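You operate a simulated robot arm through the tools that you are given. There is no shell and no other tool. Be economical: measure what you need, move in short steps, check, and stop when the job is done.

You run a simulated robot arm. Do the job below in one go: nothing can be reset, and whatever is moved stays where it is left.

TASK
Clear the scorched run: shut the shutter, turn the red dial down to 160 C and reload.
Fine: slide the tray back; black panel in the red tray; light blue panel in the carrier tray, black grip away from the alignment bar.

It is judged by the outcome, as a careful person would: the job done as asked, and still so three seconds after it is handed in. It fails if anything else is knocked over, pushed out of place, dropped, spilled or broken.

THE ROBOT
A 6-joint arm with a two-finger gripper on a trunk, on a base that drives. Base frame: it is fixed to the floor where the robot stands at the start and does not move with it; the origin is under the middle of the robot, x ahead of it, y to its left, z up. Lengths are in mm, angles in degrees, forces in N, time in s.
With the tool pointing down near the work surface it reaches from about 300 to 740 mm from the robot's upright axis, wherever it stands. Its first joint turns from -166.0 to 166.0 degrees. Places, roughly: black dial [600, -500, 900]; black panel (18x20x4 cm) [500, 500, 900]; carrier tray [500, 500, 900]; gap wheel [600, 300, 1000]; light blue panel (18x20x4 cm) [800, 300, 800]; orange switch [600, -400, 900]; red dial [600, -600, 900]; red tray [2100, 0, 700]; shutter lever [400, 200, 1100]; start button [700, -500, 900]; stop button [700, -400, 900]. Payload 1.57 kg.
The TCP is the grasp point between the finger pads, 21 mm short of the fingertips. In the tool frame z runs along the fingers and y along their closing line. Largest opening 70 mm; the body of the gripper starts 50 mm behind the TCP.
Orientation is that of the tool frame in the base frame, as a unit quaternion [w, x, y, z]. With the fingers straight down and closing along the base's y, the tool's x points along the base's -x, its y along +y and its z along -z.

THE INTERFACE
- The arm moves only by the tool step_arm. Its argument "series" is a list of rows, each a list of 7 numbers: the turn, a rotation vector about the tool's x, y, z in units of 5 degrees (1.0 is 5 degrees), then the shift along the tool's x, y, z in units of 50 mm (1.0 is 50 mm), then the finger opening in mm, from 0 to 70. In form: [[wx, wy, wz, tx, ty, tz, grip], ...]. A call has 1 to 12 rows; each row shifts and turns the commanded pose from where the row before left it, along the tool's axes as they then stand. A call with a number of a shift or a turn outside -1 to 1 is refused whole. Rows are played at 5 a second. More than 50 mm and 8.6 degrees between two rows, or a gripper value outside its range, and nothing of the call is played. A pose out of reach is approached as far as the arm can. The call stops where the force on the tool passes 60 N (or 10 N more than at its start, if that is more) or the arm is blocked; 0.2 s more then pass. Each finger halts on what it meets, pressing with about 29 N; the grip force reading is that of the motor and also rises with nothing between the fingers. The clock runs only during rows and for 0.2 s after the last one: add rows that do not move to give the fingers time. It gives the time, the measured TCP pose, the force on the tool (base axes), the opening and the grip force at its end, in the units of the frame above (readings bear some noise), with the torque about the TCP (base axes, N m) and any sound that the robot's microphone picked up, and new pictures: "show" is both (left out), scene, wrist or none.
- Cameras (640 x 400 px; columns grow to the right, rows downward): "scene" is now at [25.8, 149.2, 1498.2]; the picture's right is [-0.06, -1.00, 0.00], its down [-0.60, 0.03, -0.80] and it looks along [0.80, -0.05, -0.60] (base axes); focal length 267 px, centre (320, 200). "wrist" rides on the gripper at [79, 4, -81] in the tool frame; the picture's right is [-0.05, 1.00, 0.00], its down [-0.67, -0.04, -0.74] and it looks along [-0.74, -0.04, 0.67] (tool axes); focal length 256 px, centre (320, 200). There is no depth. A picture from a camera that has moved, and an enlarged one, comes with that camera's place and axes in the base frame and with its lens.
- base_move(legs): drives the robot by 1 to 6 legs, each [ahead, left, turn to the left] in mm, mm and degrees, along the robot's own axes; the way and the turn of a leg run together, so that a leg with both is an arc; at most 1500 mm and 180 degrees a leg. The arm and the cameras ride along, it lands a little off, and it stops where it bumps. It gives what a move gives, and a new picture of the scene camera.
- pan_tilt(pan, tilt): turns the head with the scene camera to pan (to the left, within 155 degrees either way) and tilt (down, from -29 to 69), counted from straight ahead of the robot. It gives what a move gives, and a new picture of the scene camera.
- close_up(camera, box): a new picture of the part [left, top, right, bottom] of that camera's present view, enlarged. The clock stands still meanwhile.
- finish_job(): hands the job in; it is judged then, once.

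Work in short steps. Places have to be worked out from the pictures, the camera data and where the tool is seen: move nearer, look again, correct. Check each grasp and each placing, and mend what went wrong. You have 120 turns and 260 pictures in all, those below and enlarged ones among them. Open the gripper and draw the arm clear of the work before you hand the job in, unless the task says otherwise.

The tools are called after ">>>" as a command line: name --pt "numbers of a row" for each row, then --argument value for the rest, lists and objects as JSON in quotes. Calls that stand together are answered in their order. step_arm: Moves the arm, as the interface text tells. Its arguments: {"type":"object","properties":{"series":{"type":"array","items":{"type":"array","items":{"type":"number"}}},"show":{"type":"string","enum":["both","scene","wrist","none"]}},"required":["series"]} The other tools are called the same way: base_move (legs) drives the base; pan_tilt (pan, tilt) turns the head that bears the scene camera; close_up (camera, box) takes an enlarged picture of a part of a camera's view; finish_job () hands the job in.

At the start:

```text
clock: 0.0
tool_pos: [402.3, -23.4, 1301.6]
tool_rot: [0.0, 0.0, 1.0, 0.0]
contact_force: [-0.4, 0.1, 0.1]
wrist_torque: [0.0, -0.02, 0.0]
gripper_width: 69.9
grip_force: 0.1
robot x, y, heading: [0.1, 3.1, 0.3]
head pan, tilt: [-3.3, 37.1]
```

scene: 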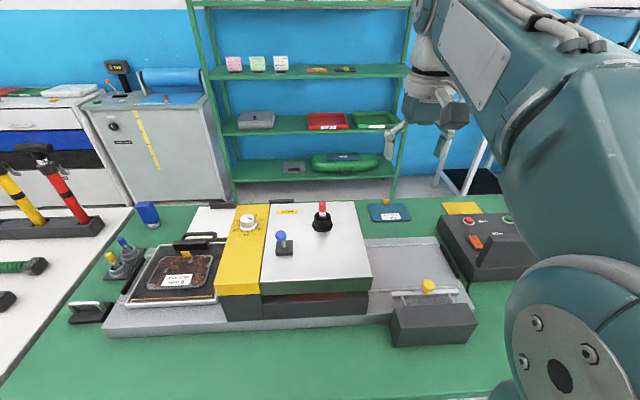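
wrist: 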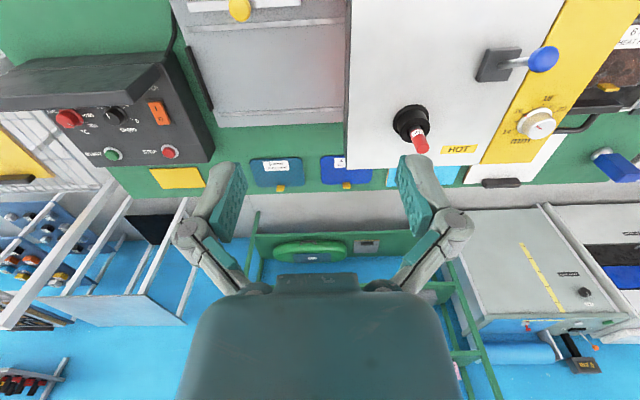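

I start by inspecting the machine in enlarged views before anything is moved.

>>> close_up --camera "scene" --box '[60, 190, 300, 340]'

>>> close_up --camera "scene" --box '[240, 190, 400, 290]'

>>> close_up --camera "wrist" --box '[0, 60, 240, 210]'

>>> pan_tilt --pan 45 --tilt 45

>>> pan_tilt --pan -45 --tilt 45

```text
2.67 times, centred on (180, 265) of scene
camera zoom: at [25.8, 149.2, 1498.2], right [-0.06, -1.0, 0.0], down [-0.6, 0.03, -0.8], along [0.8, -0.05, -0.6], focal length 713 px, centre (693, 27)
```

zoom: 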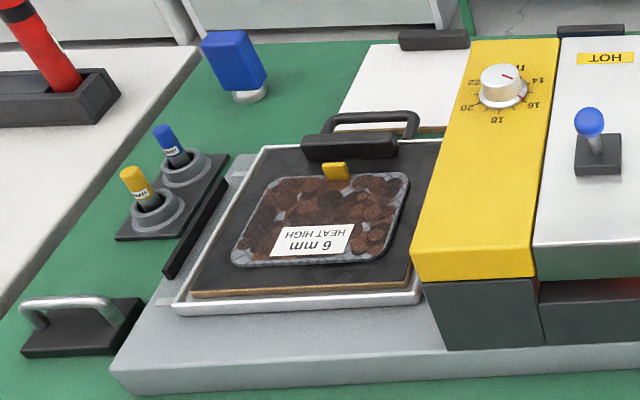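

```text
4.00 times, centred on (320, 240) of scene
camera zoom: at [25.8, 149.2, 1498.2], right [-0.06, -1.0, 0.0], down [-0.6, 0.03, -0.8], along [0.8, -0.05, -0.6], focal length 1069 px, centre (320, 40)
```

zoom: 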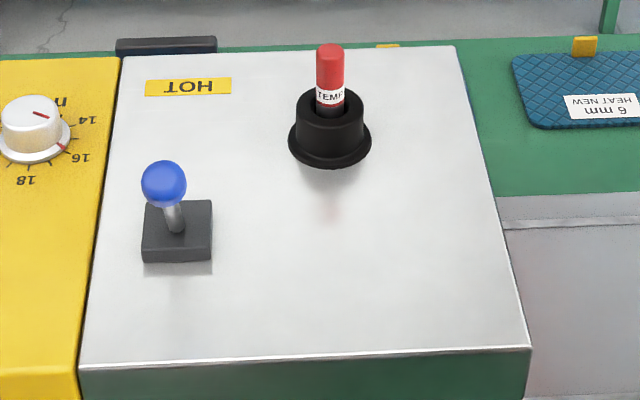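

```text
2.67 times, centred on (120, 135) of wrist
camera zoom: at [321.6, -17.2, 1383.7], right [0.05, 1.0, 0.0], down [0.67, -0.04, 0.74], along [0.74, -0.04, -0.67], focal length 683 px, centre (853, 373)
```

zoom: 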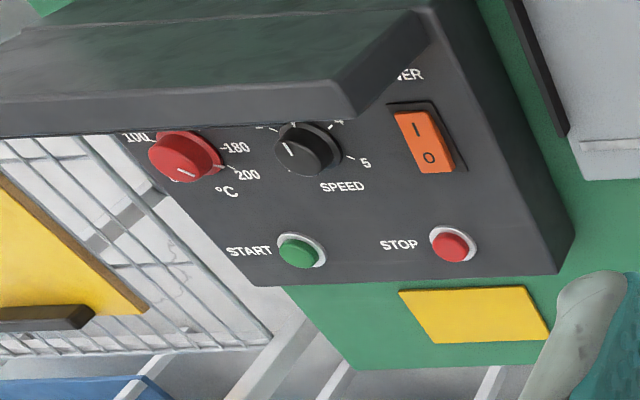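

```text
clock: 1.2
tool_pos: [402.9, -21.4, 1301.4]
tool_rot: [0.0, -0.001, 1.0, 0.0]
contact_force: [0.5, -0.7, 0.5]
wrist_torque: [-0.04, -0.01, 0.0]
gripper_width: 70.1
grip_force: 0.1
robot x, y, heading: [0.3, 0.5, -0.1]
head pan, tilt: [45.0, 45.0]
camera scene: at [-3.3, 211.6, 1486.6], right [0.71, -0.71, 0.0], down [-0.5, -0.5, -0.71], along [0.5, 0.5, -0.71], focal length 267 px, centre (320, 200)
```

scene: 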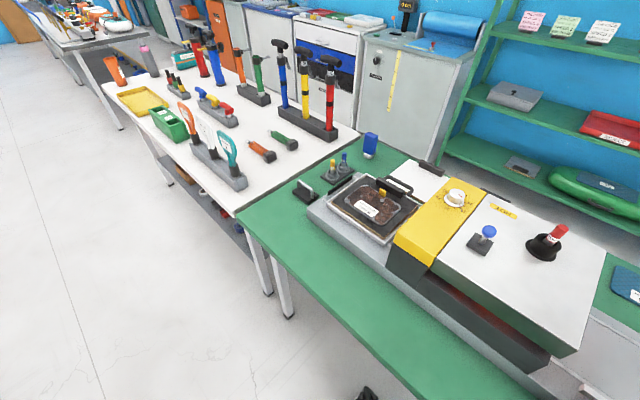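

```text
clock: 2.8
tool_pos: [402.3, -22.0, 1301.2]
tool_rot: [-0.001, 0.0, 1.0, 0.0]
contact_force: [-0.7, 0.6, 1.2]
wrist_torque: [0.02, -0.01, -0.01]
gripper_width: 70.1
grip_force: 0.0
robot x, y, heading: [0.9, -1.3, 0.2]
head pan, tilt: [-45.0, 45.0]
camera scene: at [-3.3, 96.6, 1486.7], right [-0.71, -0.71, 0.0], down [-0.5, 0.5, -0.71], along [0.5, -0.5, -0.71], focal length 267 px, centre (320, 200)
```

scene: 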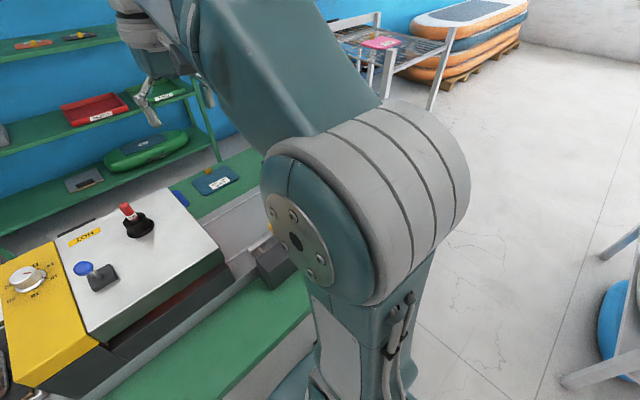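

The machine has a blue-knobbed lever, a gap wheel, the carrier tray with the scorched black panel on the left, and controls to the right. I move the hand left for a view of the tray area and of what's behind the machine.

>>> step_arm --pt "0 0 0 0 1 0 70" --pt "0 0 0 0 1 0 70" --pt "0 0 0 0 1 0 70" --pt "0 0 0 0 1 0 70" --pt "0 0 0 0 1 0 70" --pt "0 0 0 0 1 0 70" --pt "0 0 0 0 1 0 70" --pt "0 0 0 0 0 0 70" --show "wrist"

>>> pan_tilt --pan 0 --tilt 40

```text
clock: 4.6
tool_pos: [403.4, 326.7, 1304.7]
tool_rot: [-0.001, 0.0, 1.0, 0.0]
contact_force: [0.6, 0.0, 0.6]
wrist_torque: [-0.01, 0.02, -0.01]
gripper_width: 70.0
grip_force: 0.0
robot x, y, heading: [-1.7, 0.2, 0.1]
head pan, tilt: [-45.0, 45.0]
camera wrist: at [323.4, 330.9, 1386.6], right [0.05, 1.0, 0.0], down [0.67, -0.04, 0.74], along [0.74, -0.04, -0.67], focal length 256 px, centre (320, 200)
```

wrist: 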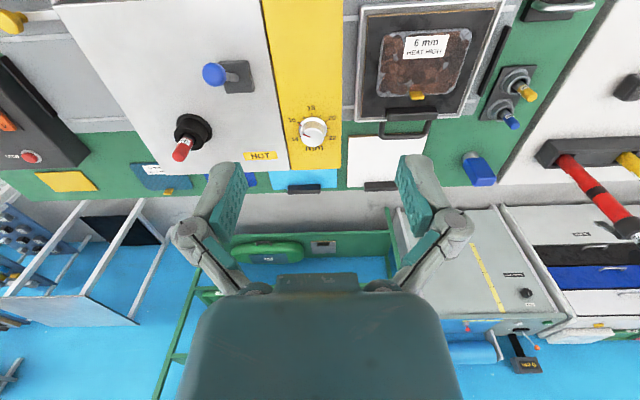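

```text
clock: 5.7
tool_pos: [403.0, 327.2, 1304.9]
tool_rot: [-0.001, 0.0, 1.0, -0.001]
contact_force: [1.6, -0.2, -0.3]
wrist_torque: [0.04, 0.01, 0.03]
gripper_width: 69.7
grip_force: 0.1
robot x, y, heading: [0.4, 0.5, 0.2]
head pan, tilt: [0.0, 40.0]
camera scene: at [24.5, 156.1, 1493.6], right [0.0, -1.0, 0.0], down [-0.64, 0.0, -0.77], along [0.77, 0.0, -0.64], focal length 267 px, centre (320, 200)
```

scene: 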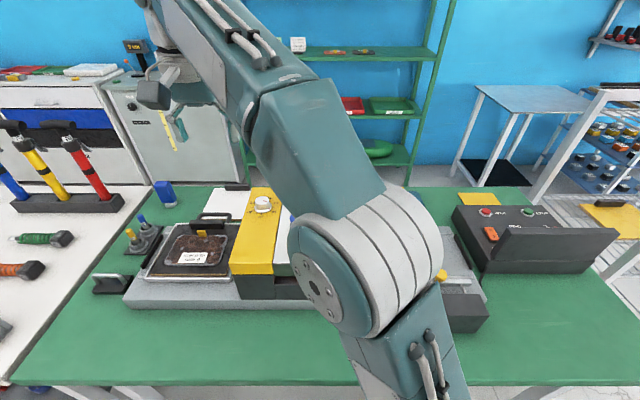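

Light blue panel with a black grip lies behind the machine, partly tucked by it. I enlarge the wrist view for detail.

>>> close_up --camera "wrist" --box '[230, 90, 550, 290]'

>>> close_up --camera "wrist" --box '[310, 0, 550, 150]'

>>> close_up --camera "scene" --box '[440, 180, 640, 305]'

```text
2.00 times, centred on (390, 190) of wrist
camera zoom: at [323.6, 331.6, 1386.3], right [0.05, 1.0, 0.0], down [0.67, -0.03, 0.74], along [0.74, -0.04, -0.67], focal length 512 px, centre (180, 220)
```

zoom: 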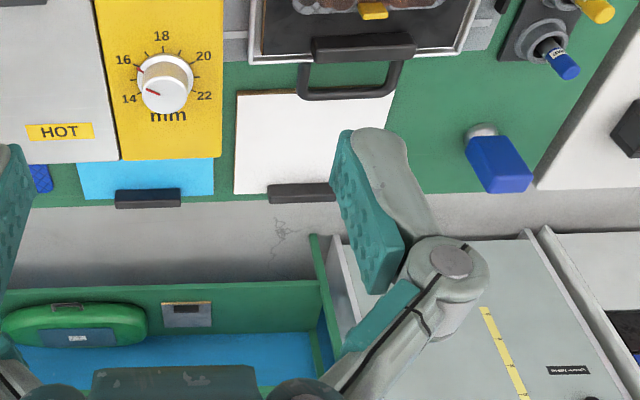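

```text
2.67 times, centred on (430, 75) of wrist
camera zoom: at [323.6, 331.6, 1386.3], right [0.05, 1.0, 0.0], down [0.67, -0.03, 0.74], along [0.74, -0.04, -0.67], focal length 683 px, centre (27, 533)
```

zoom: 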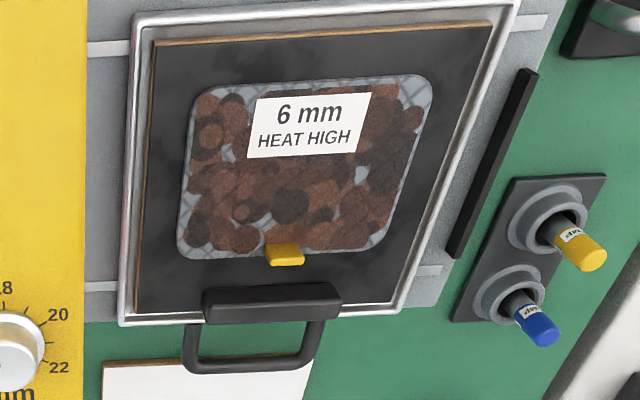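

```text
3.20 times, centred on (540, 242) of scene
camera zoom: at [24.5, 156.1, 1493.6], right [0.0, -1.0, 0.0], down [-0.64, 0.0, -0.77], along [0.77, 0.0, -0.64], focal length 855 px, centre (-384, 64)
```

zoom: 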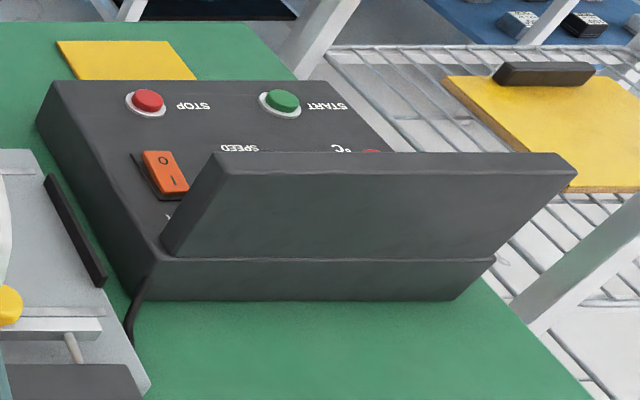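

Next I bring the wrist camera close to the shutter lever to see how it moves, staying well above it.

>>> step_arm --pt "0 0 0 0.7 -0.8 0.6 70" --pt "0 0 0 0.7 -0.8 0.6 70" --pt "0 0 0 0.6 -0.8 0.6 70" --pt "0 0 0 0 0 0 70" --show "both"

>>> close_up --camera "wrist" --box '[180, 0, 500, 200]'

```text
refused: row 1 steps farther than a row can; nothing moved
```

```text
2.00 times, centred on (340, 100) of wrist
camera zoom: at [323.6, 331.6, 1386.3], right [0.05, 1.0, 0.0], down [0.67, -0.03, 0.74], along [0.74, -0.04, -0.67], focal length 512 px, centre (280, 400)
```

zoom: 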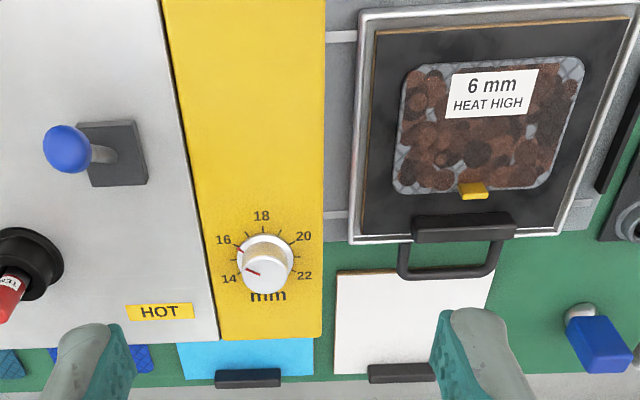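

The row exceeded 50 mm in total; I split it into smaller ones.

>>> step_arm --pt "0 0 0 0.5 -0.6 0.5 70" --pt "0 0 0 0.5 -0.6 0.5 70" --pt "0 0 0 0.5 -0.6 0.5 70" --pt "0 0 0 0.5 -0.6 0.5 70" --pt "0 0 0 0 0 0 70" --show "both"

>>> close_up --camera "wrist" --box '[180, 0, 500, 200]'

```text
clock: 6.9
tool_pos: [301.9, 210.8, 1200.3]
tool_rot: [-0.001, 0.0, 1.0, -0.001]
contact_force: [0.3, 0.1, -0.2]
wrist_torque: [0.0, -0.01, 0.0]
gripper_width: 70.1
grip_force: 0.1
robot x, y, heading: [-0.3, 0.8, -0.0]
head pan, tilt: [0.0, 40.0]
camera scene: at [23.7, 154.8, 1493.8], right [0.0, -1.0, 0.0], down [-0.64, 0.0, -0.77], along [0.77, 0.0, -0.64], focal length 267 px, centre (320, 200)
camera wrist: at [221.5, 215.6, 1282.3], right [0.05, 1.0, 0.0], down [0.67, -0.03, 0.74], along [0.74, -0.04, -0.67], focal length 256 px, centre (320, 200)
```

scene: 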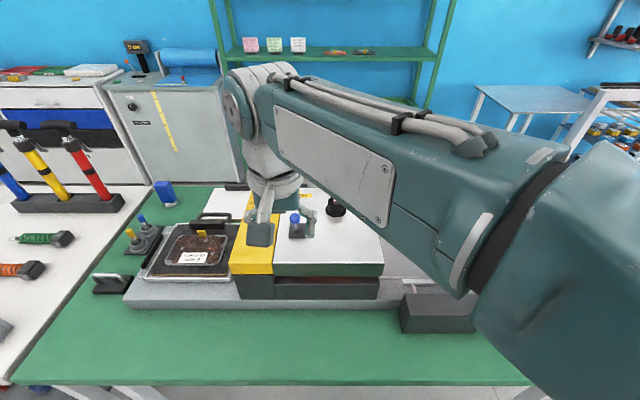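
wrist: 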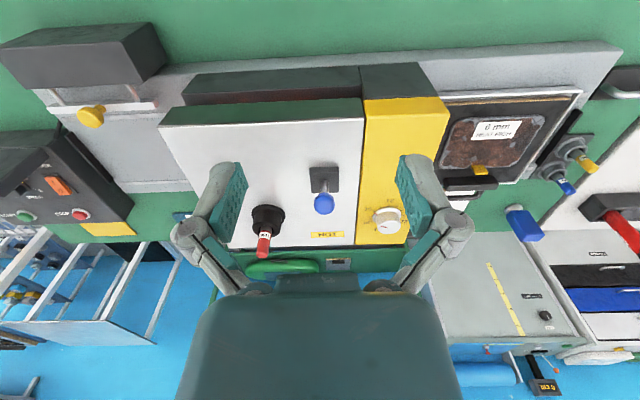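

```text
2.00 times, centred on (340, 100) of wrist
camera zoom: at [221.5, 215.6, 1282.3], right [0.05, 1.0, 0.0], down [0.67, -0.03, 0.74], along [0.74, -0.04, -0.67], focal length 512 px, centre (280, 400)
```

zoom: 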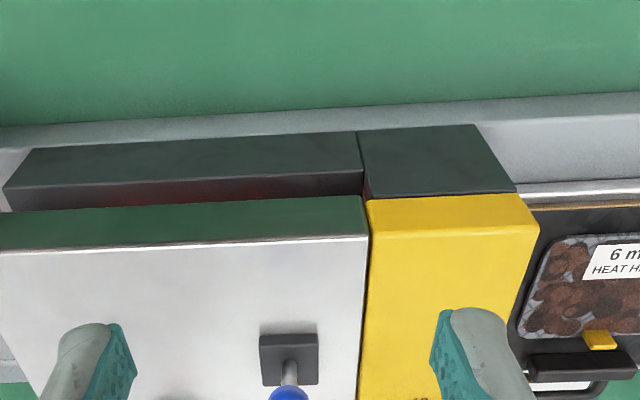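

Triangulation puts the lever's base at about (464, 208, 1028) and its knob at (433, 209, 1098), so it leans toward the robot and swings along x. I close the fingers and come down on the near side of the knob.

>>> step_arm --pt "0 0 0 -0.5 0 0.6 0" --pt "0 0 0 -0.5 0 0.6 0" --pt "0 0 0 -0.5 0 0.6 0" --pt "0 0 0 0 0 0 0" --show "both"

```text
clock: 7.9
tool_pos: [372.7, 210.0, 1111.5]
tool_rot: [0.0, 0.0, 1.0, 0.0]
contact_force: [-0.2, -0.1, 0.3]
wrist_torque: [-0.03, 0.01, 0.01]
gripper_width: 0.0
grip_force: 28.2
robot x, y, heading: [-0.6, 2.8, -0.0]
head pan, tilt: [0.0, 40.0]
camera scene: at [24.2, 155.3, 1493.7], right [0.0, -1.0, 0.0], down [-0.64, 0.0, -0.77], along [0.77, 0.0, -0.64], focal length 267 px, centre (320, 200)
camera wrist: at [292.0, 215.1, 1193.1], right [0.05, 1.0, 0.0], down [0.67, -0.04, 0.74], along [0.74, -0.04, -0.67], focal length 256 px, centre (320, 200)
```

scene: 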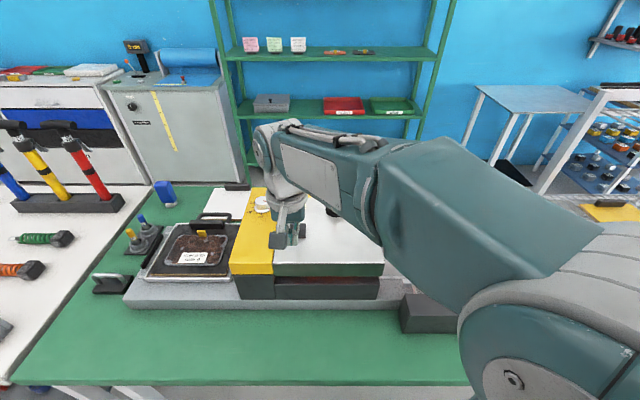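
wrist: 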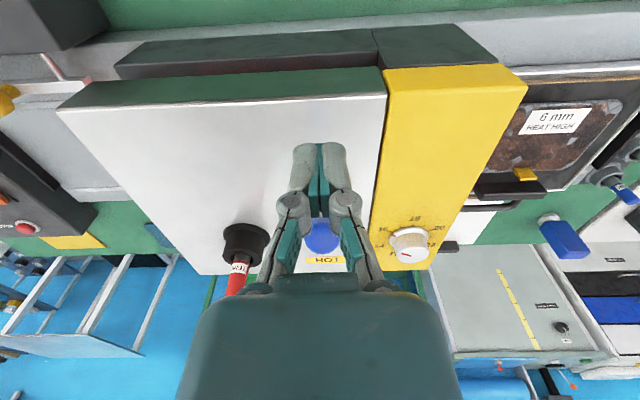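

The knob is right in front of the closed fingers. I lower a little and push toward +x.

>>> step_arm --pt "0 0 0 -0.3 0 0.3 0" --pt "0 0 0 -0.4 0 0 0" --pt "0 0 0 -0.4 0 0 0" --pt "0 0 0 -0.4 0 0 0" --pt "0 0 0 -0.4 0 0 0" --pt "0 0 0 -0.3 0 0 0" --pt "0 0 0 0 0 0 0" --show "wrist"

```text
clock: 9.5
tool_pos: [478.5, 210.7, 1096.5]
tool_rot: [-0.004, -0.001, 1.0, -0.002]
contact_force: [-53.4, -0.4, 7.6]
wrist_torque: [0.07, 1.02, -0.11]
gripper_width: 6.1
grip_force: 28.9
robot x, y, heading: [-1.1, 0.3, -0.3]
head pan, tilt: [0.0, 40.0]
camera wrist: at [399.1, 214.9, 1179.2], right [0.05, 1.0, 0.0], down [0.67, -0.03, 0.74], along [0.74, -0.04, -0.67], focal length 256 px, centre (320, 200)
```

wrist: 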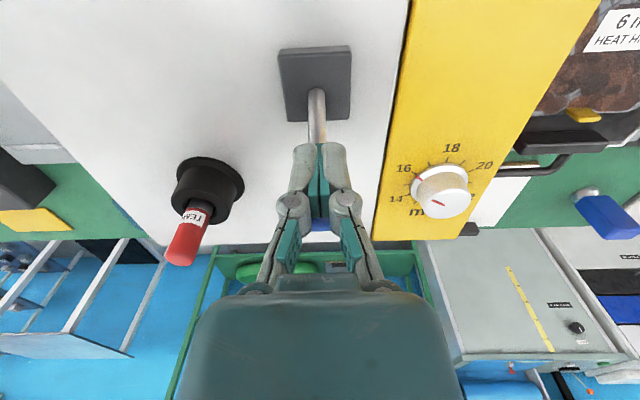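

The lever has swung over and now resists with 53 N, as an end stop would. I back off and check.

>>> step_arm --pt "0 0 0 0.8 0 0 0" --pt "0 0 0 0.8 0 -0.5 0" --pt "0 0 0 0.9 0 -0.3 0" --pt "0 0 0 0.9 0 -0.3 0" --pt "0 0 0 0.8 0 0 0" --pt "0 0 0 0 0 0 0" --show "both"

>>> close_up --camera "wrist" --box '[130, 0, 450, 200]'

```text
clock: 10.9
tool_pos: [274.0, 211.6, 1151.9]
tool_rot: [0.0, 0.0, 1.0, -0.002]
contact_force: [-0.6, 0.5, 0.3]
wrist_torque: [0.03, -0.02, 0.01]
gripper_width: 0.0
grip_force: 28.6
robot x, y, heading: [1.9, -0.8, 0.1]
head pan, tilt: [0.0, 40.0]
camera scene: at [23.5, 154.8, 1493.8], right [0.0, -1.0, 0.0], down [-0.64, 0.0, -0.77], along [0.77, 0.0, -0.64], focal length 267 px, centre (320, 200)
camera wrist: at [193.0, 216.3, 1233.2], right [0.05, 1.0, 0.0], down [0.67, -0.03, 0.74], along [0.74, -0.04, -0.67], focal length 256 px, centre (320, 200)
```

scene: 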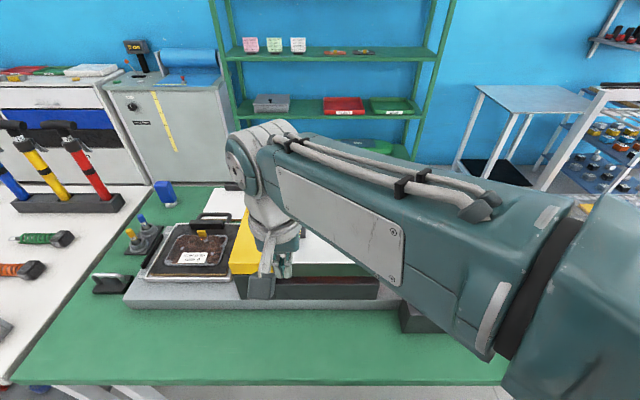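
wrist: 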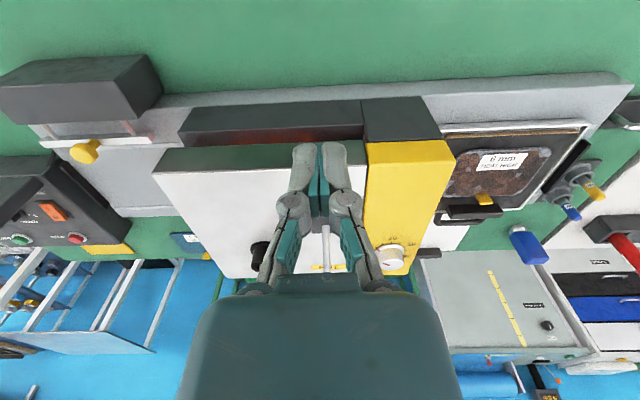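

```text
2.00 times, centred on (290, 100) of wrist
camera zoom: at [193.0, 216.3, 1233.2], right [0.05, 1.0, 0.0], down [0.67, -0.03, 0.74], along [0.74, -0.04, -0.67], focal length 512 px, centre (380, 400)
```

zoom: 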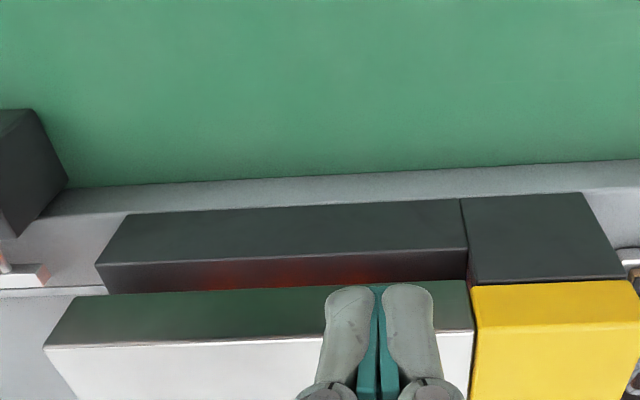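

The lever has flipped to the far side. Now I drive right so the control box comes within reach.

>>> base_move --legs '[[0, -380, 0]]'

>>> pan_tilt --pan -20 --tilt 35

```text
clock: 13.3
tool_pos: [268.1, -208.6, 1150.7]
tool_rot: [-0.004, 0.02, 1.0, -0.004]
contact_force: [5.6, -2.0, 2.2]
wrist_torque: [0.12, 0.36, 0.01]
gripper_width: 0.0
grip_force: 28.4
robot x, y, heading: [-23.8, -415.3, -2.5]
head pan, tilt: [0.0, 40.0]
camera scene: at [14.0, -263.5, 1499.0], right [-0.04, -1.0, 0.0], down [-0.65, 0.03, -0.76], along [0.76, -0.03, -0.65], focal length 267 px, centre (320, 200)
```

scene: 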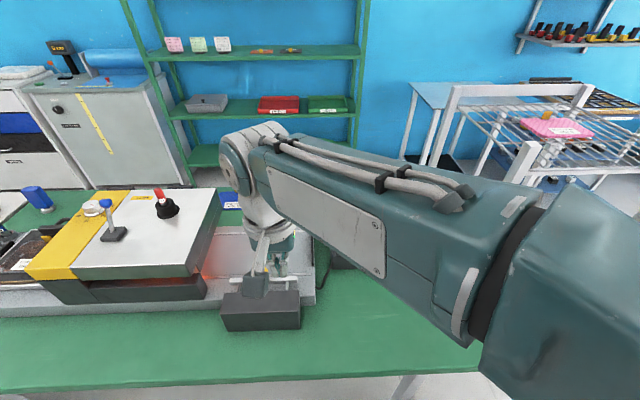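

```text
clock: 14.2
tool_pos: [261.7, -207.2, 1146.9]
tool_rot: [-0.002, 0.022, 1.0, -0.007]
contact_force: [0.5, 1.2, 0.0]
wrist_torque: [-0.01, 0.03, 0.02]
gripper_width: 0.0
grip_force: 28.7
robot x, y, heading: [-24.6, -415.2, -2.8]
head pan, tilt: [-20.0, 35.0]
camera scene: at [1.6, -289.9, 1502.7], right [-0.38, -0.92, 0.0], down [-0.53, 0.22, -0.82], along [0.76, -0.32, -0.57], focal length 267 px, centre (320, 200)
```

scene: 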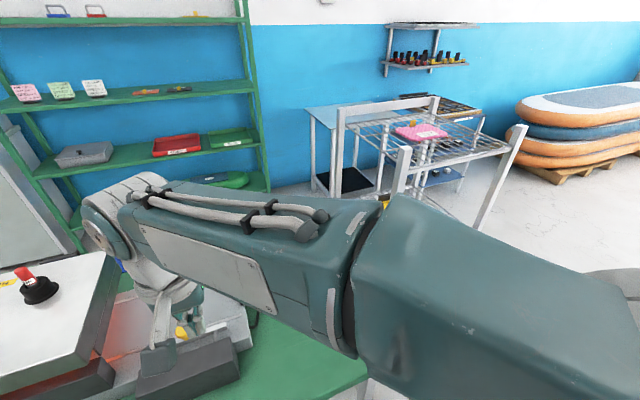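

The base landed at y = -415, heading -2.8°. I square the tool and swing it over the control box for a view of the dials, also revealing the chamber's right-hand exit.

>>> step_arm --pt "0 0 -0.52 0 -0.9 0 0" --pt "0 0 0 -0.45 -0.75 0 0" --pt "0 0 0 -0.45 -0.75 0 0" --pt "0 0 0 -0.45 -0.75 0 0" --pt "0 0 0 -0.45 -0.75 0 0" --pt "0 0 0 -0.45 -0.75 0 0" --pt "0 0 0 -0.3 -0.75 0 0" --pt "0 0 0 0 0 0 0" --show "both"

>>> close_up --camera "wrist" --box '[180, 0, 500, 200]'

>>> pan_tilt --pan 25 --tilt 40

```text
clock: 16.0
tool_pos: [387.8, -479.3, 1151.5]
tool_rot: [-0.003, -0.001, 1.0, -0.005]
contact_force: [0.0, -0.2, -0.1]
wrist_torque: [0.01, 0.02, 0.01]
gripper_width: 0.0
grip_force: 28.6
robot x, y, heading: [-26.3, -414.8, -2.6]
head pan, tilt: [-20.0, 35.0]
camera scene: at [1.6, -289.4, 1502.9], right [-0.38, -0.92, 0.0], down [-0.53, 0.22, -0.82], along [0.76, -0.32, -0.57], focal length 267 px, centre (320, 200)
camera wrist: at [309.0, -473.5, 1233.6], right [0.05, 1.0, -0.01], down [0.67, -0.03, 0.74], along [0.74, -0.05, -0.67], focal length 256 px, centre (320, 200)
```

scene: 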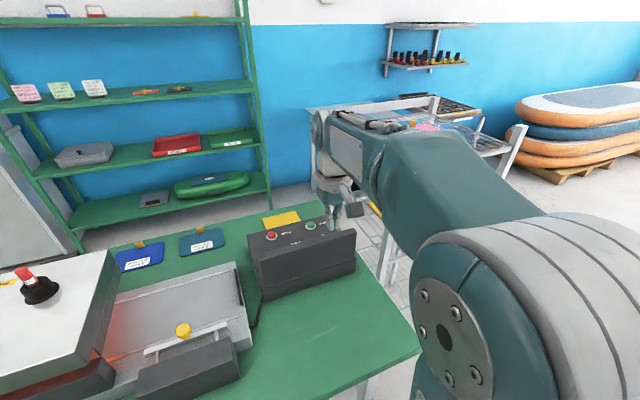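
wrist: 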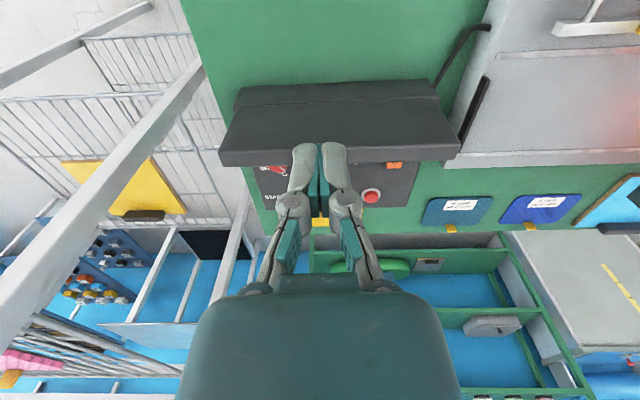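

```text
2.00 times, centred on (340, 100) of wrist
camera zoom: at [309.0, -473.5, 1233.6], right [0.05, 1.0, -0.01], down [0.67, -0.03, 0.74], along [0.74, -0.05, -0.67], focal length 512 px, centre (280, 400)
```

zoom: 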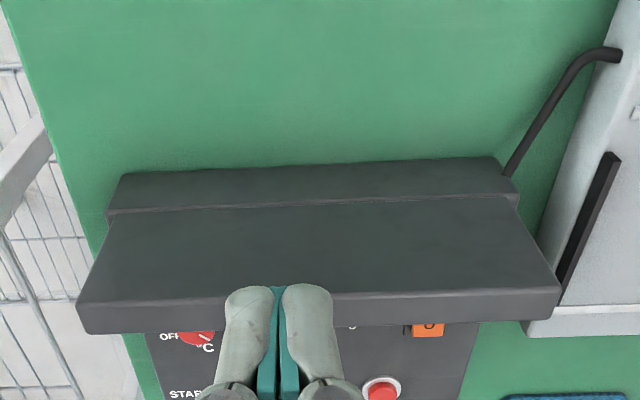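

```text
clock: 17.1
tool_pos: [389.2, -478.5, 1151.2]
tool_rot: [-0.003, 0.0, 1.0, -0.006]
contact_force: [-0.9, 0.1, -0.5]
wrist_torque: [-0.01, -0.02, 0.04]
gripper_width: 0.0
grip_force: 28.4
robot x, y, heading: [-23.1, -417.4, -2.7]
head pan, tilt: [25.0, 40.0]
camera scene: at [-1.1, -222.9, 1495.2], right [0.38, -0.92, 0.0], down [-0.59, -0.25, -0.77], along [0.71, 0.29, -0.64], focal length 267 px, centre (320, 200)
```

scene: 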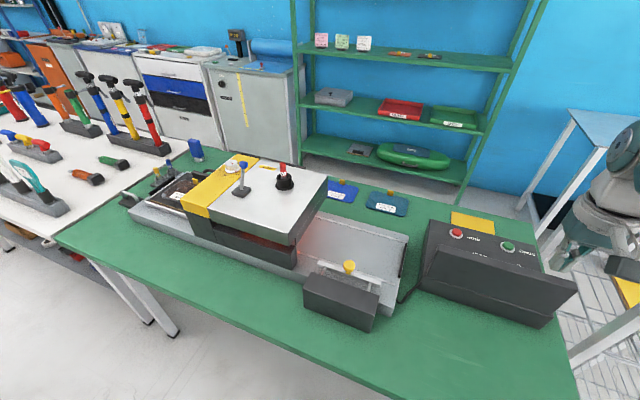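

The view is clear now. I enlarge the machine and the tray from this side.

>>> close_up --camera "scene" --box '[240, 170, 432, 290]'

>>> close_up --camera "scene" --box '[110, 130, 270, 230]'

>>> close_up --camera "scene" --box '[290, 0, 530, 150]'

>>> close_up --camera "scene" --box '[400, 200, 592, 320]'

```text
3.33 times, centred on (336, 230) of scene
camera zoom: at [-1.1, -222.9, 1495.2], right [0.38, -0.92, 0.0], down [-0.59, -0.25, -0.77], along [0.71, 0.29, -0.64], focal length 891 px, centre (267, 100)
```

zoom: 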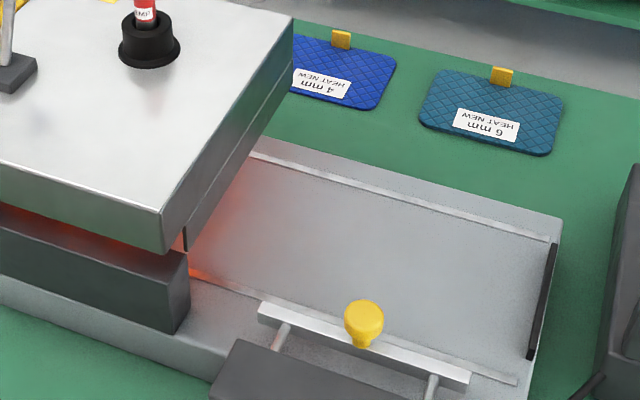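

```text
4.00 times, centred on (190, 180) of scene
camera zoom: at [-1.1, -222.9, 1495.2], right [0.38, -0.92, 0.0], down [-0.59, -0.25, -0.77], along [0.71, 0.29, -0.64], focal length 1069 px, centre (840, 280)
```

zoom: 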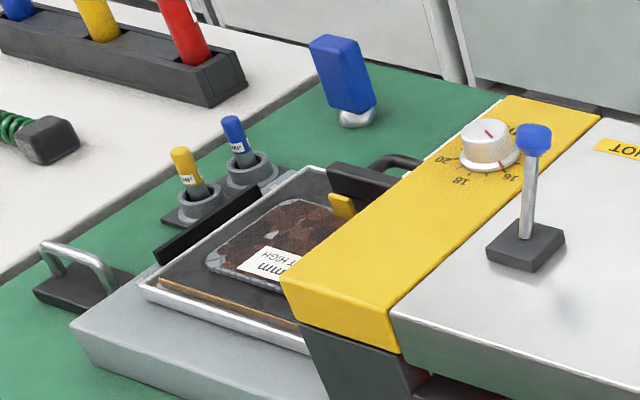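

```text
2.67 times, centred on (410, 75) of scene
camera zoom: at [-1.1, -222.9, 1495.2], right [0.38, -0.92, 0.0], down [-0.59, -0.25, -0.77], along [0.71, 0.29, -0.64], focal length 713 px, centre (80, 533)
```

zoom: 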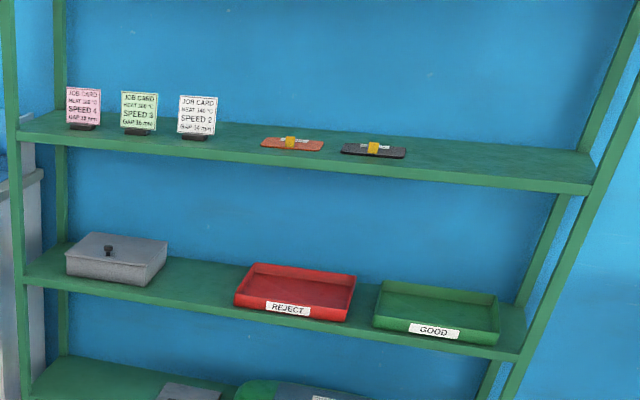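

```text
3.33 times, centred on (496, 260) of scene
camera zoom: at [-1.1, -222.9, 1495.2], right [0.38, -0.92, 0.0], down [-0.59, -0.25, -0.77], along [0.71, 0.29, -0.64], focal length 891 px, centre (-267, 0)
```

zoom: 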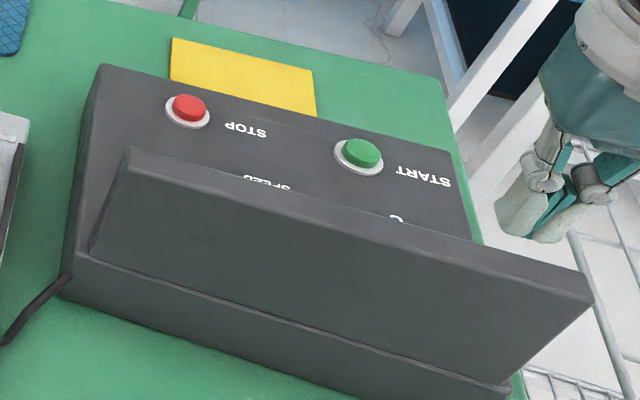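

I can now read "REJECT" on the red tray, and the bar with the yellow knob on the front of the track looks like the alignment bar. The dial sits behind a visor, so I turn the tool by -90° about the vertical to bring the camera to the +y side.

>>> step_arm --pt "0 0 0 -0.97 0 0 0" --pt "0 0 0 -0.97 0 0 0" --pt "0 0 0 -0.97 0 0 0" --pt "0 0 1 0 0 0 0" --pt "0 0 1 0 0 0 0" --pt "0 0 1 0 0 0 0" --pt "0 0 1 0 0 0 0" --pt "0 0 1 0 0 0 0" --pt "0 0 1 0 0 0 0" --pt "0 0 1 0 0 0 0" --pt "0 0 1 0 0 0 0" --pt "0 0 1 0 0 0 0" --show "none"

>>> step_arm --pt "0 0 1 0 0 0 0" --pt "0 0 1 0 0 0 0" --pt "0 0 1 0 0 0 0" --pt "0 0 1 0 0 0 0" --pt "0 0 1 0 0 0 0" --pt "0 0 1 0 0 0 0" --pt "0 0 1 0 0 0 0" --pt "0 0 1 0 0 0 0" --pt "0 0 1 0 0 0 0" --pt "0 0 0 0.4 0 0.7 0" --pt "0 0 0 0.4 0 0.7 0" --pt "0 0 0 0 0 0 0" --show "wrist"

```text
clock: 19.7
tool_pos: [532.3, -479.4, 1148.7]
tool_rot: [-0.001, 0.384, 0.923, -0.006]
contact_force: [-0.3, 0.8, 0.0]
wrist_torque: [-0.02, 0.01, 0.03]
gripper_width: 0.0
grip_force: 28.9
robot x, y, heading: [-26.0, -413.9, -2.6]
head pan, tilt: [25.0, 40.0]
```

```text
clock: 22.3
tool_pos: [532.5, -438.5, 1078.5]
tool_rot: [0.002, 0.707, 0.707, -0.006]
contact_force: [0.4, -0.2, -0.5]
wrist_torque: [-0.02, 0.0, 0.01]
gripper_width: 0.3
grip_force: 28.6
robot x, y, heading: [-20.6, -414.0, -2.6]
head pan, tilt: [25.0, 40.0]
camera wrist: at [535.9, -358.0, 1159.9], right [1.0, -0.05, 0.0], down [-0.03, -0.66, 0.75], along [-0.04, -0.75, -0.66], focal length 256 px, centre (320, 200)
```

wrist: 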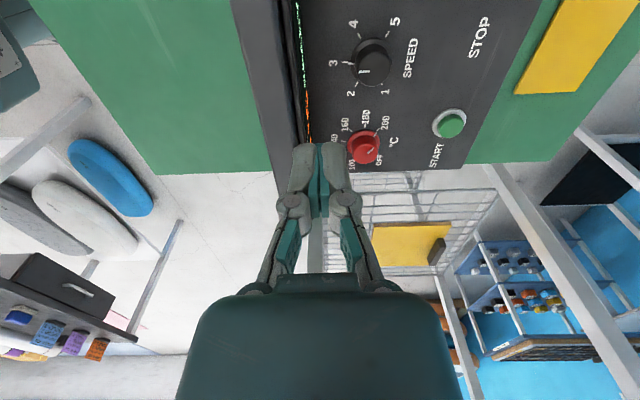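

The dial and its scale are visible, along with a display under the visor. I enlarge it.

>>> close_up --camera "wrist" --box '[280, 80, 440, 180]'

```text
4.00 times, centred on (360, 130) of wrist
camera zoom: at [535.9, -358.0, 1159.9], right [1.0, -0.05, 0.0], down [-0.03, -0.66, 0.75], along [-0.04, -0.75, -0.66], focal length 1024 px, centre (160, 480)
```

zoom: 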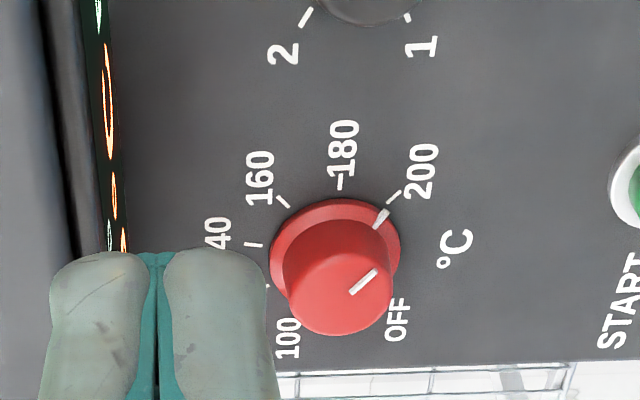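

The pointer stands at 200, and the ticks are about 42° apart, so 160 is roughly 84° counter-clockwise. I put the dial at about (577, -546), and move above it with the fingers open and the tool pre-turned the other way.

>>> step_arm --pt "0 0 0 -0.72 0.3 0 60" --pt "0 0 0 -0.72 0.3 0 60" --pt "0 0 0 -0.72 0.3 0.3 60" --pt "0 0 1 0 0 0.5 60" --pt "0 0 1 0 0 0 60" --pt "0 0 1 0 0 0 60" --pt "0 0 1 0 0 0 60" --pt "0 0 1 0 0 0 60" --pt "0 0 1 0 0 0 60" --pt "0 0 1 0 0 0 60" --pt "0 0 1 0 0 0 60" --pt "0 0 0 0 0 0 60" --show "wrist"

```text
clock: 24.9
tool_pos: [578.1, -547.7, 1039.8]
tool_rot: [0.003, 0.906, 0.423, -0.005]
contact_force: [-0.2, -1.1, -0.4]
wrist_torque: [0.03, 0.0, -0.01]
gripper_width: 60.2
grip_force: 0.1
robot x, y, heading: [-20.8, -415.8, -2.7]
head pan, tilt: [25.0, 40.0]
camera wrist: at [631.7, -488.6, 1120.9], right [0.73, -0.68, 0.0], down [-0.45, -0.48, 0.75], along [-0.51, -0.55, -0.66], focal length 256 px, centre (320, 200)
```

wrist: 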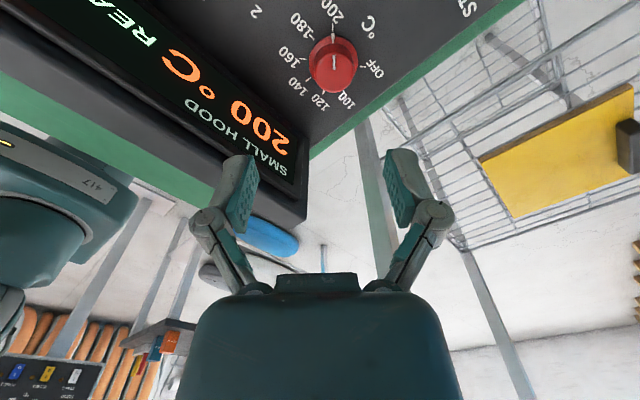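

The display reads 200 °C, so it will confirm the setting. I finish pre-turning and lower halfway for a check of the alignment.

>>> step_arm --pt "0 0 1 0 0 0 60" --pt "0 0 1 0 0 0 60" --pt "0 0 1 0 0 0 60" --pt "0 0 1 0 0 0 60" --pt "0 0 1 0 0 0.5 60" --pt "0 0 1 0 0 0.5 60" --pt "0 0 0 0 0 0.3 60" --pt "0 0 0 0 0 0 60" --show "wrist"

>>> close_up --camera "wrist" --box '[220, 60, 420, 185]'

>>> pan_tilt --pan -15 --tilt 45

```text
clock: 26.7
tool_pos: [574.6, -549.3, 975.1]
tool_rot: [0.005, 0.985, 0.173, -0.004]
contact_force: [0.0, 0.2, 0.2]
wrist_torque: [0.0, -0.02, 0.0]
gripper_width: 60.3
grip_force: 0.1
robot x, y, heading: [-25.2, -416.8, -2.5]
head pan, tilt: [25.0, 40.0]
camera wrist: at [650.7, -524.5, 1056.7], right [0.29, -0.96, 0.01], down [-0.63, -0.19, 0.75], along [-0.72, -0.22, -0.66], focal length 256 px, centre (320, 200)
```

wrist: 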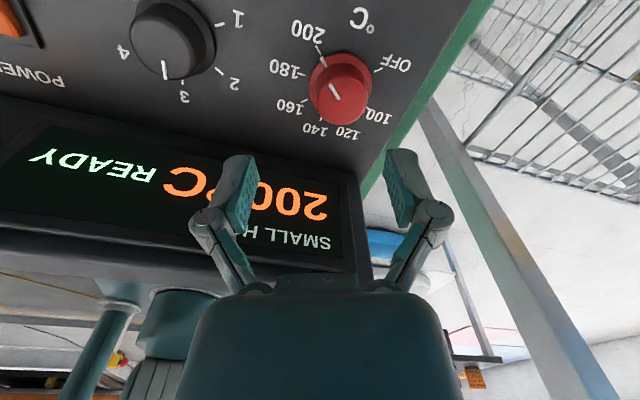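

```text
3.20 times, centred on (320, 122) of wrist
camera zoom: at [650.7, -524.5, 1056.7], right [0.29, -0.96, 0.01], down [-0.63, -0.19, 0.75], along [-0.72, -0.22, -0.66], focal length 819 px, centre (320, 448)
```

zoom: 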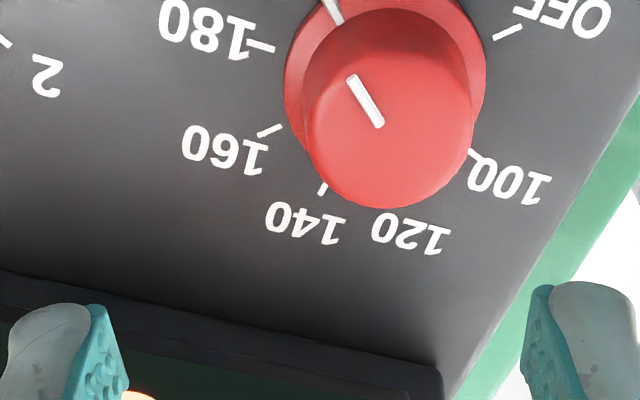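

```text
clock: 27.8
tool_pos: [575.2, -549.7, 975.4]
tool_rot: [0.005, 0.985, 0.174, -0.004]
contact_force: [0.5, -0.3, 0.3]
wrist_torque: [0.02, -0.01, -0.03]
gripper_width: 60.0
grip_force: 0.1
robot x, y, heading: [-24.8, -413.0, -2.6]
head pan, tilt: [-15.0, 45.0]
camera scene: at [-1.3, -280.3, 1488.1], right [-0.3, -0.95, 0.0], down [-0.67, 0.21, -0.71], along [0.67, -0.22, -0.71], focal length 267 px, centre (320, 200)
```

scene: 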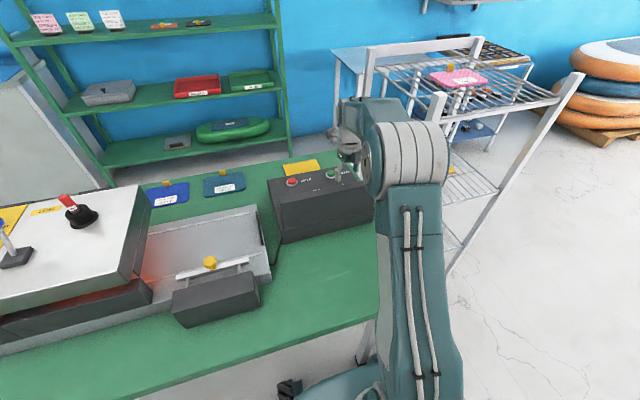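

The dial top is centred near (585, -556, 920). I shift by (10, -7) mm, descend to 930 and close on it.

>>> step_arm --pt "0 0 0 0.14 0.2 0.3 60" --pt "0 0 0 0 0 0.3 60" --pt "0 0 0 0 0 0.3 60" --pt "0 0 0 0 0 0 28" --pt "0 0 0 0 0 0 28" --pt "0 0 0 0 0 0 28" --show "both"

```text
clock: 29.2
tool_pos: [586.8, -556.4, 929.7]
tool_rot: [0.005, 0.985, 0.174, -0.004]
contact_force: [-0.4, -0.3, 0.0]
wrist_torque: [-0.01, -0.03, -0.02]
gripper_width: 27.8
grip_force: 0.1
robot x, y, heading: [-24.7, -411.7, -2.5]
head pan, tilt: [-15.0, 45.0]
camera scene: at [-1.2, -280.4, 1488.1], right [-0.3, -0.95, 0.0], down [-0.67, 0.21, -0.71], along [0.67, -0.22, -0.71], focal length 267 px, centre (320, 200)
camera wrist: at [662.4, -532.2, 1011.2], right [0.29, -0.96, 0.01], down [-0.63, -0.19, 0.75], along [-0.72, -0.22, -0.66], focal length 256 px, centre (320, 200)
```

scene: 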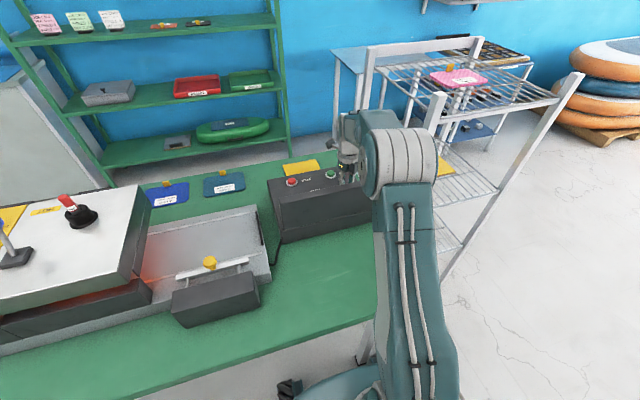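
wrist: 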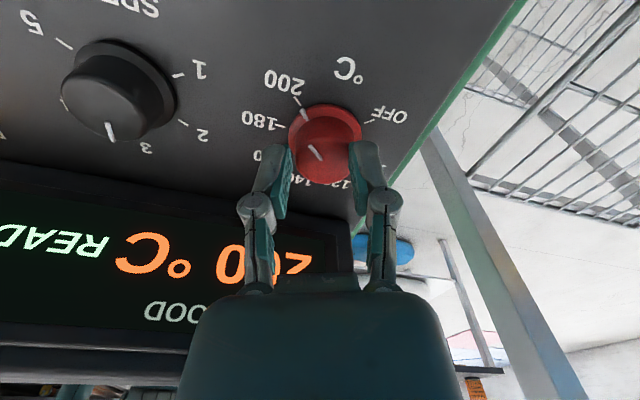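

The fingers closed on nothing, so the dial lies lower than I judged (top about 898, near (579, -561)). I reopen, correct, and go lower.

>>> step_arm --pt "0 0 0 0 0 0 60" --pt "0 0 0 -0.16 0.05 0 60" --pt "0 0 0 0 0 0.2 60" --pt "0 0 0 0 0 0.2 60" --pt "0 0 0 0 0 0 26" --pt "0 0 0 0 0 0 26" --pt "0 0 0 0 0 0 26" --show "wrist"

```text
clock: 30.8
tool_pos: [578.8, -562.3, 909.9]
tool_rot: [0.005, 0.985, 0.174, -0.002]
contact_force: [0.4, 0.1, 9.5]
wrist_torque: [0.08, 0.32, 0.01]
gripper_width: 33.3
grip_force: 31.7
robot x, y, heading: [-23.3, -418.4, -2.5]
head pan, tilt: [-15.0, 45.0]
camera wrist: at [655.4, -537.5, 991.1], right [0.29, -0.96, 0.01], down [-0.64, -0.19, 0.75], along [-0.71, -0.22, -0.66], focal length 256 px, centre (320, 200)
```

wrist: 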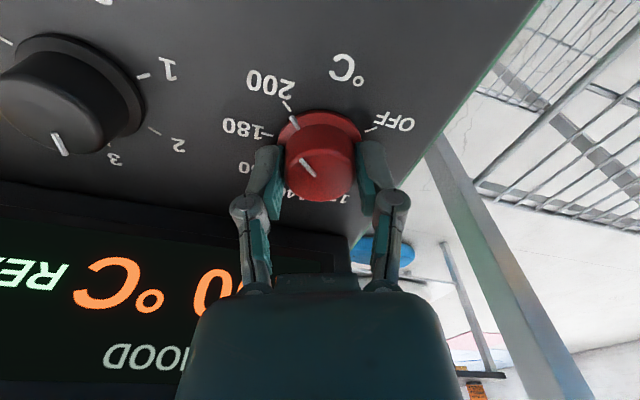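

The dial is held (33 mm). I turn counter-clockwise by 40° first and check.

>>> step_arm --pt "0 0 -1 0 0 -0.03 26" --pt "0 0 -1 0 0 0 26" --pt "0 0 -1 0 0 0 26" --pt "0 0 -1 0 0 0 26" --pt "0 0 -1 0 0 0 26" --pt "0 0 -1 0 0 0 26" --pt "0 0 -1 0 0 0 26" --pt "0 0 -1 0 0 0 26" --pt "0 0 0 0 0 0 26" --show "wrist"

```text
clock: 32.8
tool_pos: [580.4, -563.0, 910.2]
tool_rot: [0.002, 0.866, 0.501, -0.005]
contact_force: [8.7, -8.7, -18.3]
wrist_torque: [0.09, -0.18, 0.0]
gripper_width: 33.4
grip_force: 32.4
robot x, y, heading: [-20.1, -414.9, -2.9]
head pan, tilt: [-15.0, 45.0]
camera wrist: at [623.6, -494.8, 990.9], right [0.84, -0.55, 0.0], down [-0.36, -0.55, 0.75], along [-0.41, -0.63, -0.66], focal length 256 px, centre (320, 200)
```

wrist: 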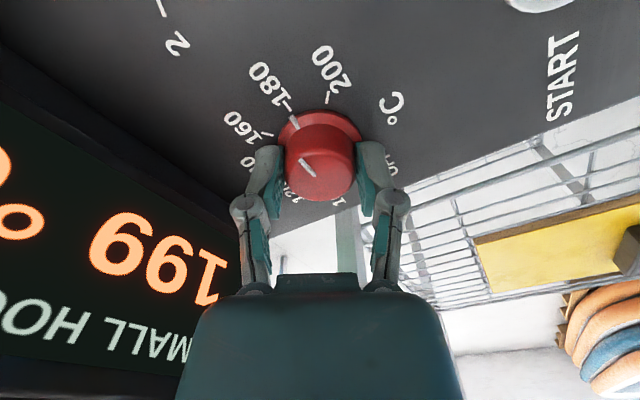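

The pointer is now exactly at 180. I turn about 42° more to bring it to 160.

>>> step_arm --pt "0 0 -1 0 0 0 26" --pt "0 0 -1 0 0 0 26" --pt "0 0 -1 0 0 0 26" --pt "0 0 -1 0 0 0 26" --pt "0 0 -1 0 0 0 26" --pt "0 0 -1 0 0 0 26" --pt "0 0 -1 0 0 0 26" --pt "0 0 -1 0 0 0 26" --pt "0 0 0 0 0 0 26" --show "wrist"

>>> close_up --camera "wrist" --box '[240, 60, 432, 180]'

```text
clock: 34.8
tool_pos: [581.8, -562.1, 911.0]
tool_rot: [0.002, 0.643, 0.766, -0.007]
contact_force: [14.9, -9.8, -11.8]
wrist_torque: [-0.78, -0.34, -0.03]
gripper_width: 33.1
grip_force: 32.3
robot x, y, heading: [-24.4, -416.1, -2.9]
head pan, tilt: [-15.0, 45.0]
camera wrist: at [571.2, -482.5, 991.8], right [0.99, 0.12, -0.01], down [0.09, -0.65, 0.75], along [0.09, -0.75, -0.66], focal length 256 px, centre (320, 200)
```

wrist: 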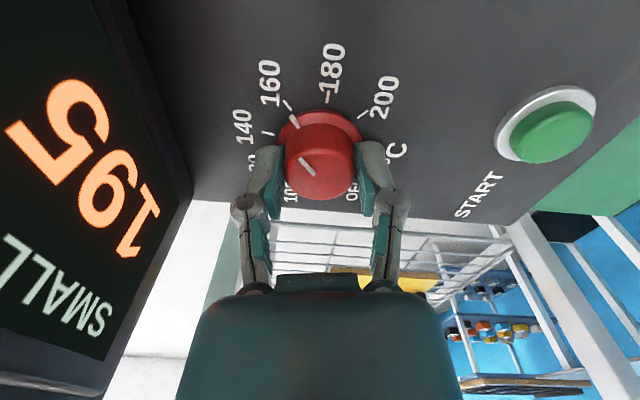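

```text
3.33 times, centred on (336, 120) of wrist
camera zoom: at [571.2, -482.5, 991.8], right [0.99, 0.12, -0.01], down [0.09, -0.65, 0.75], along [0.09, -0.75, -0.66], focal length 853 px, centre (267, 467)
```

zoom: 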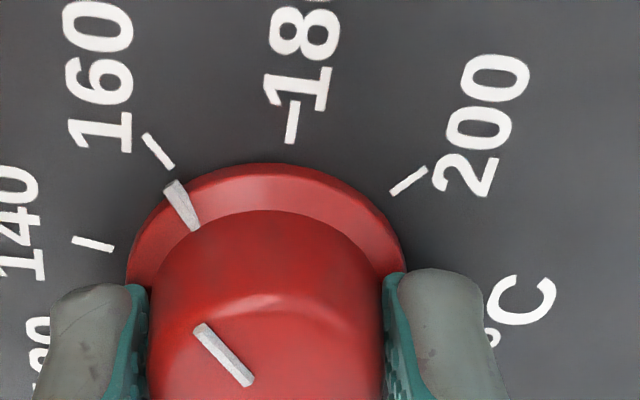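

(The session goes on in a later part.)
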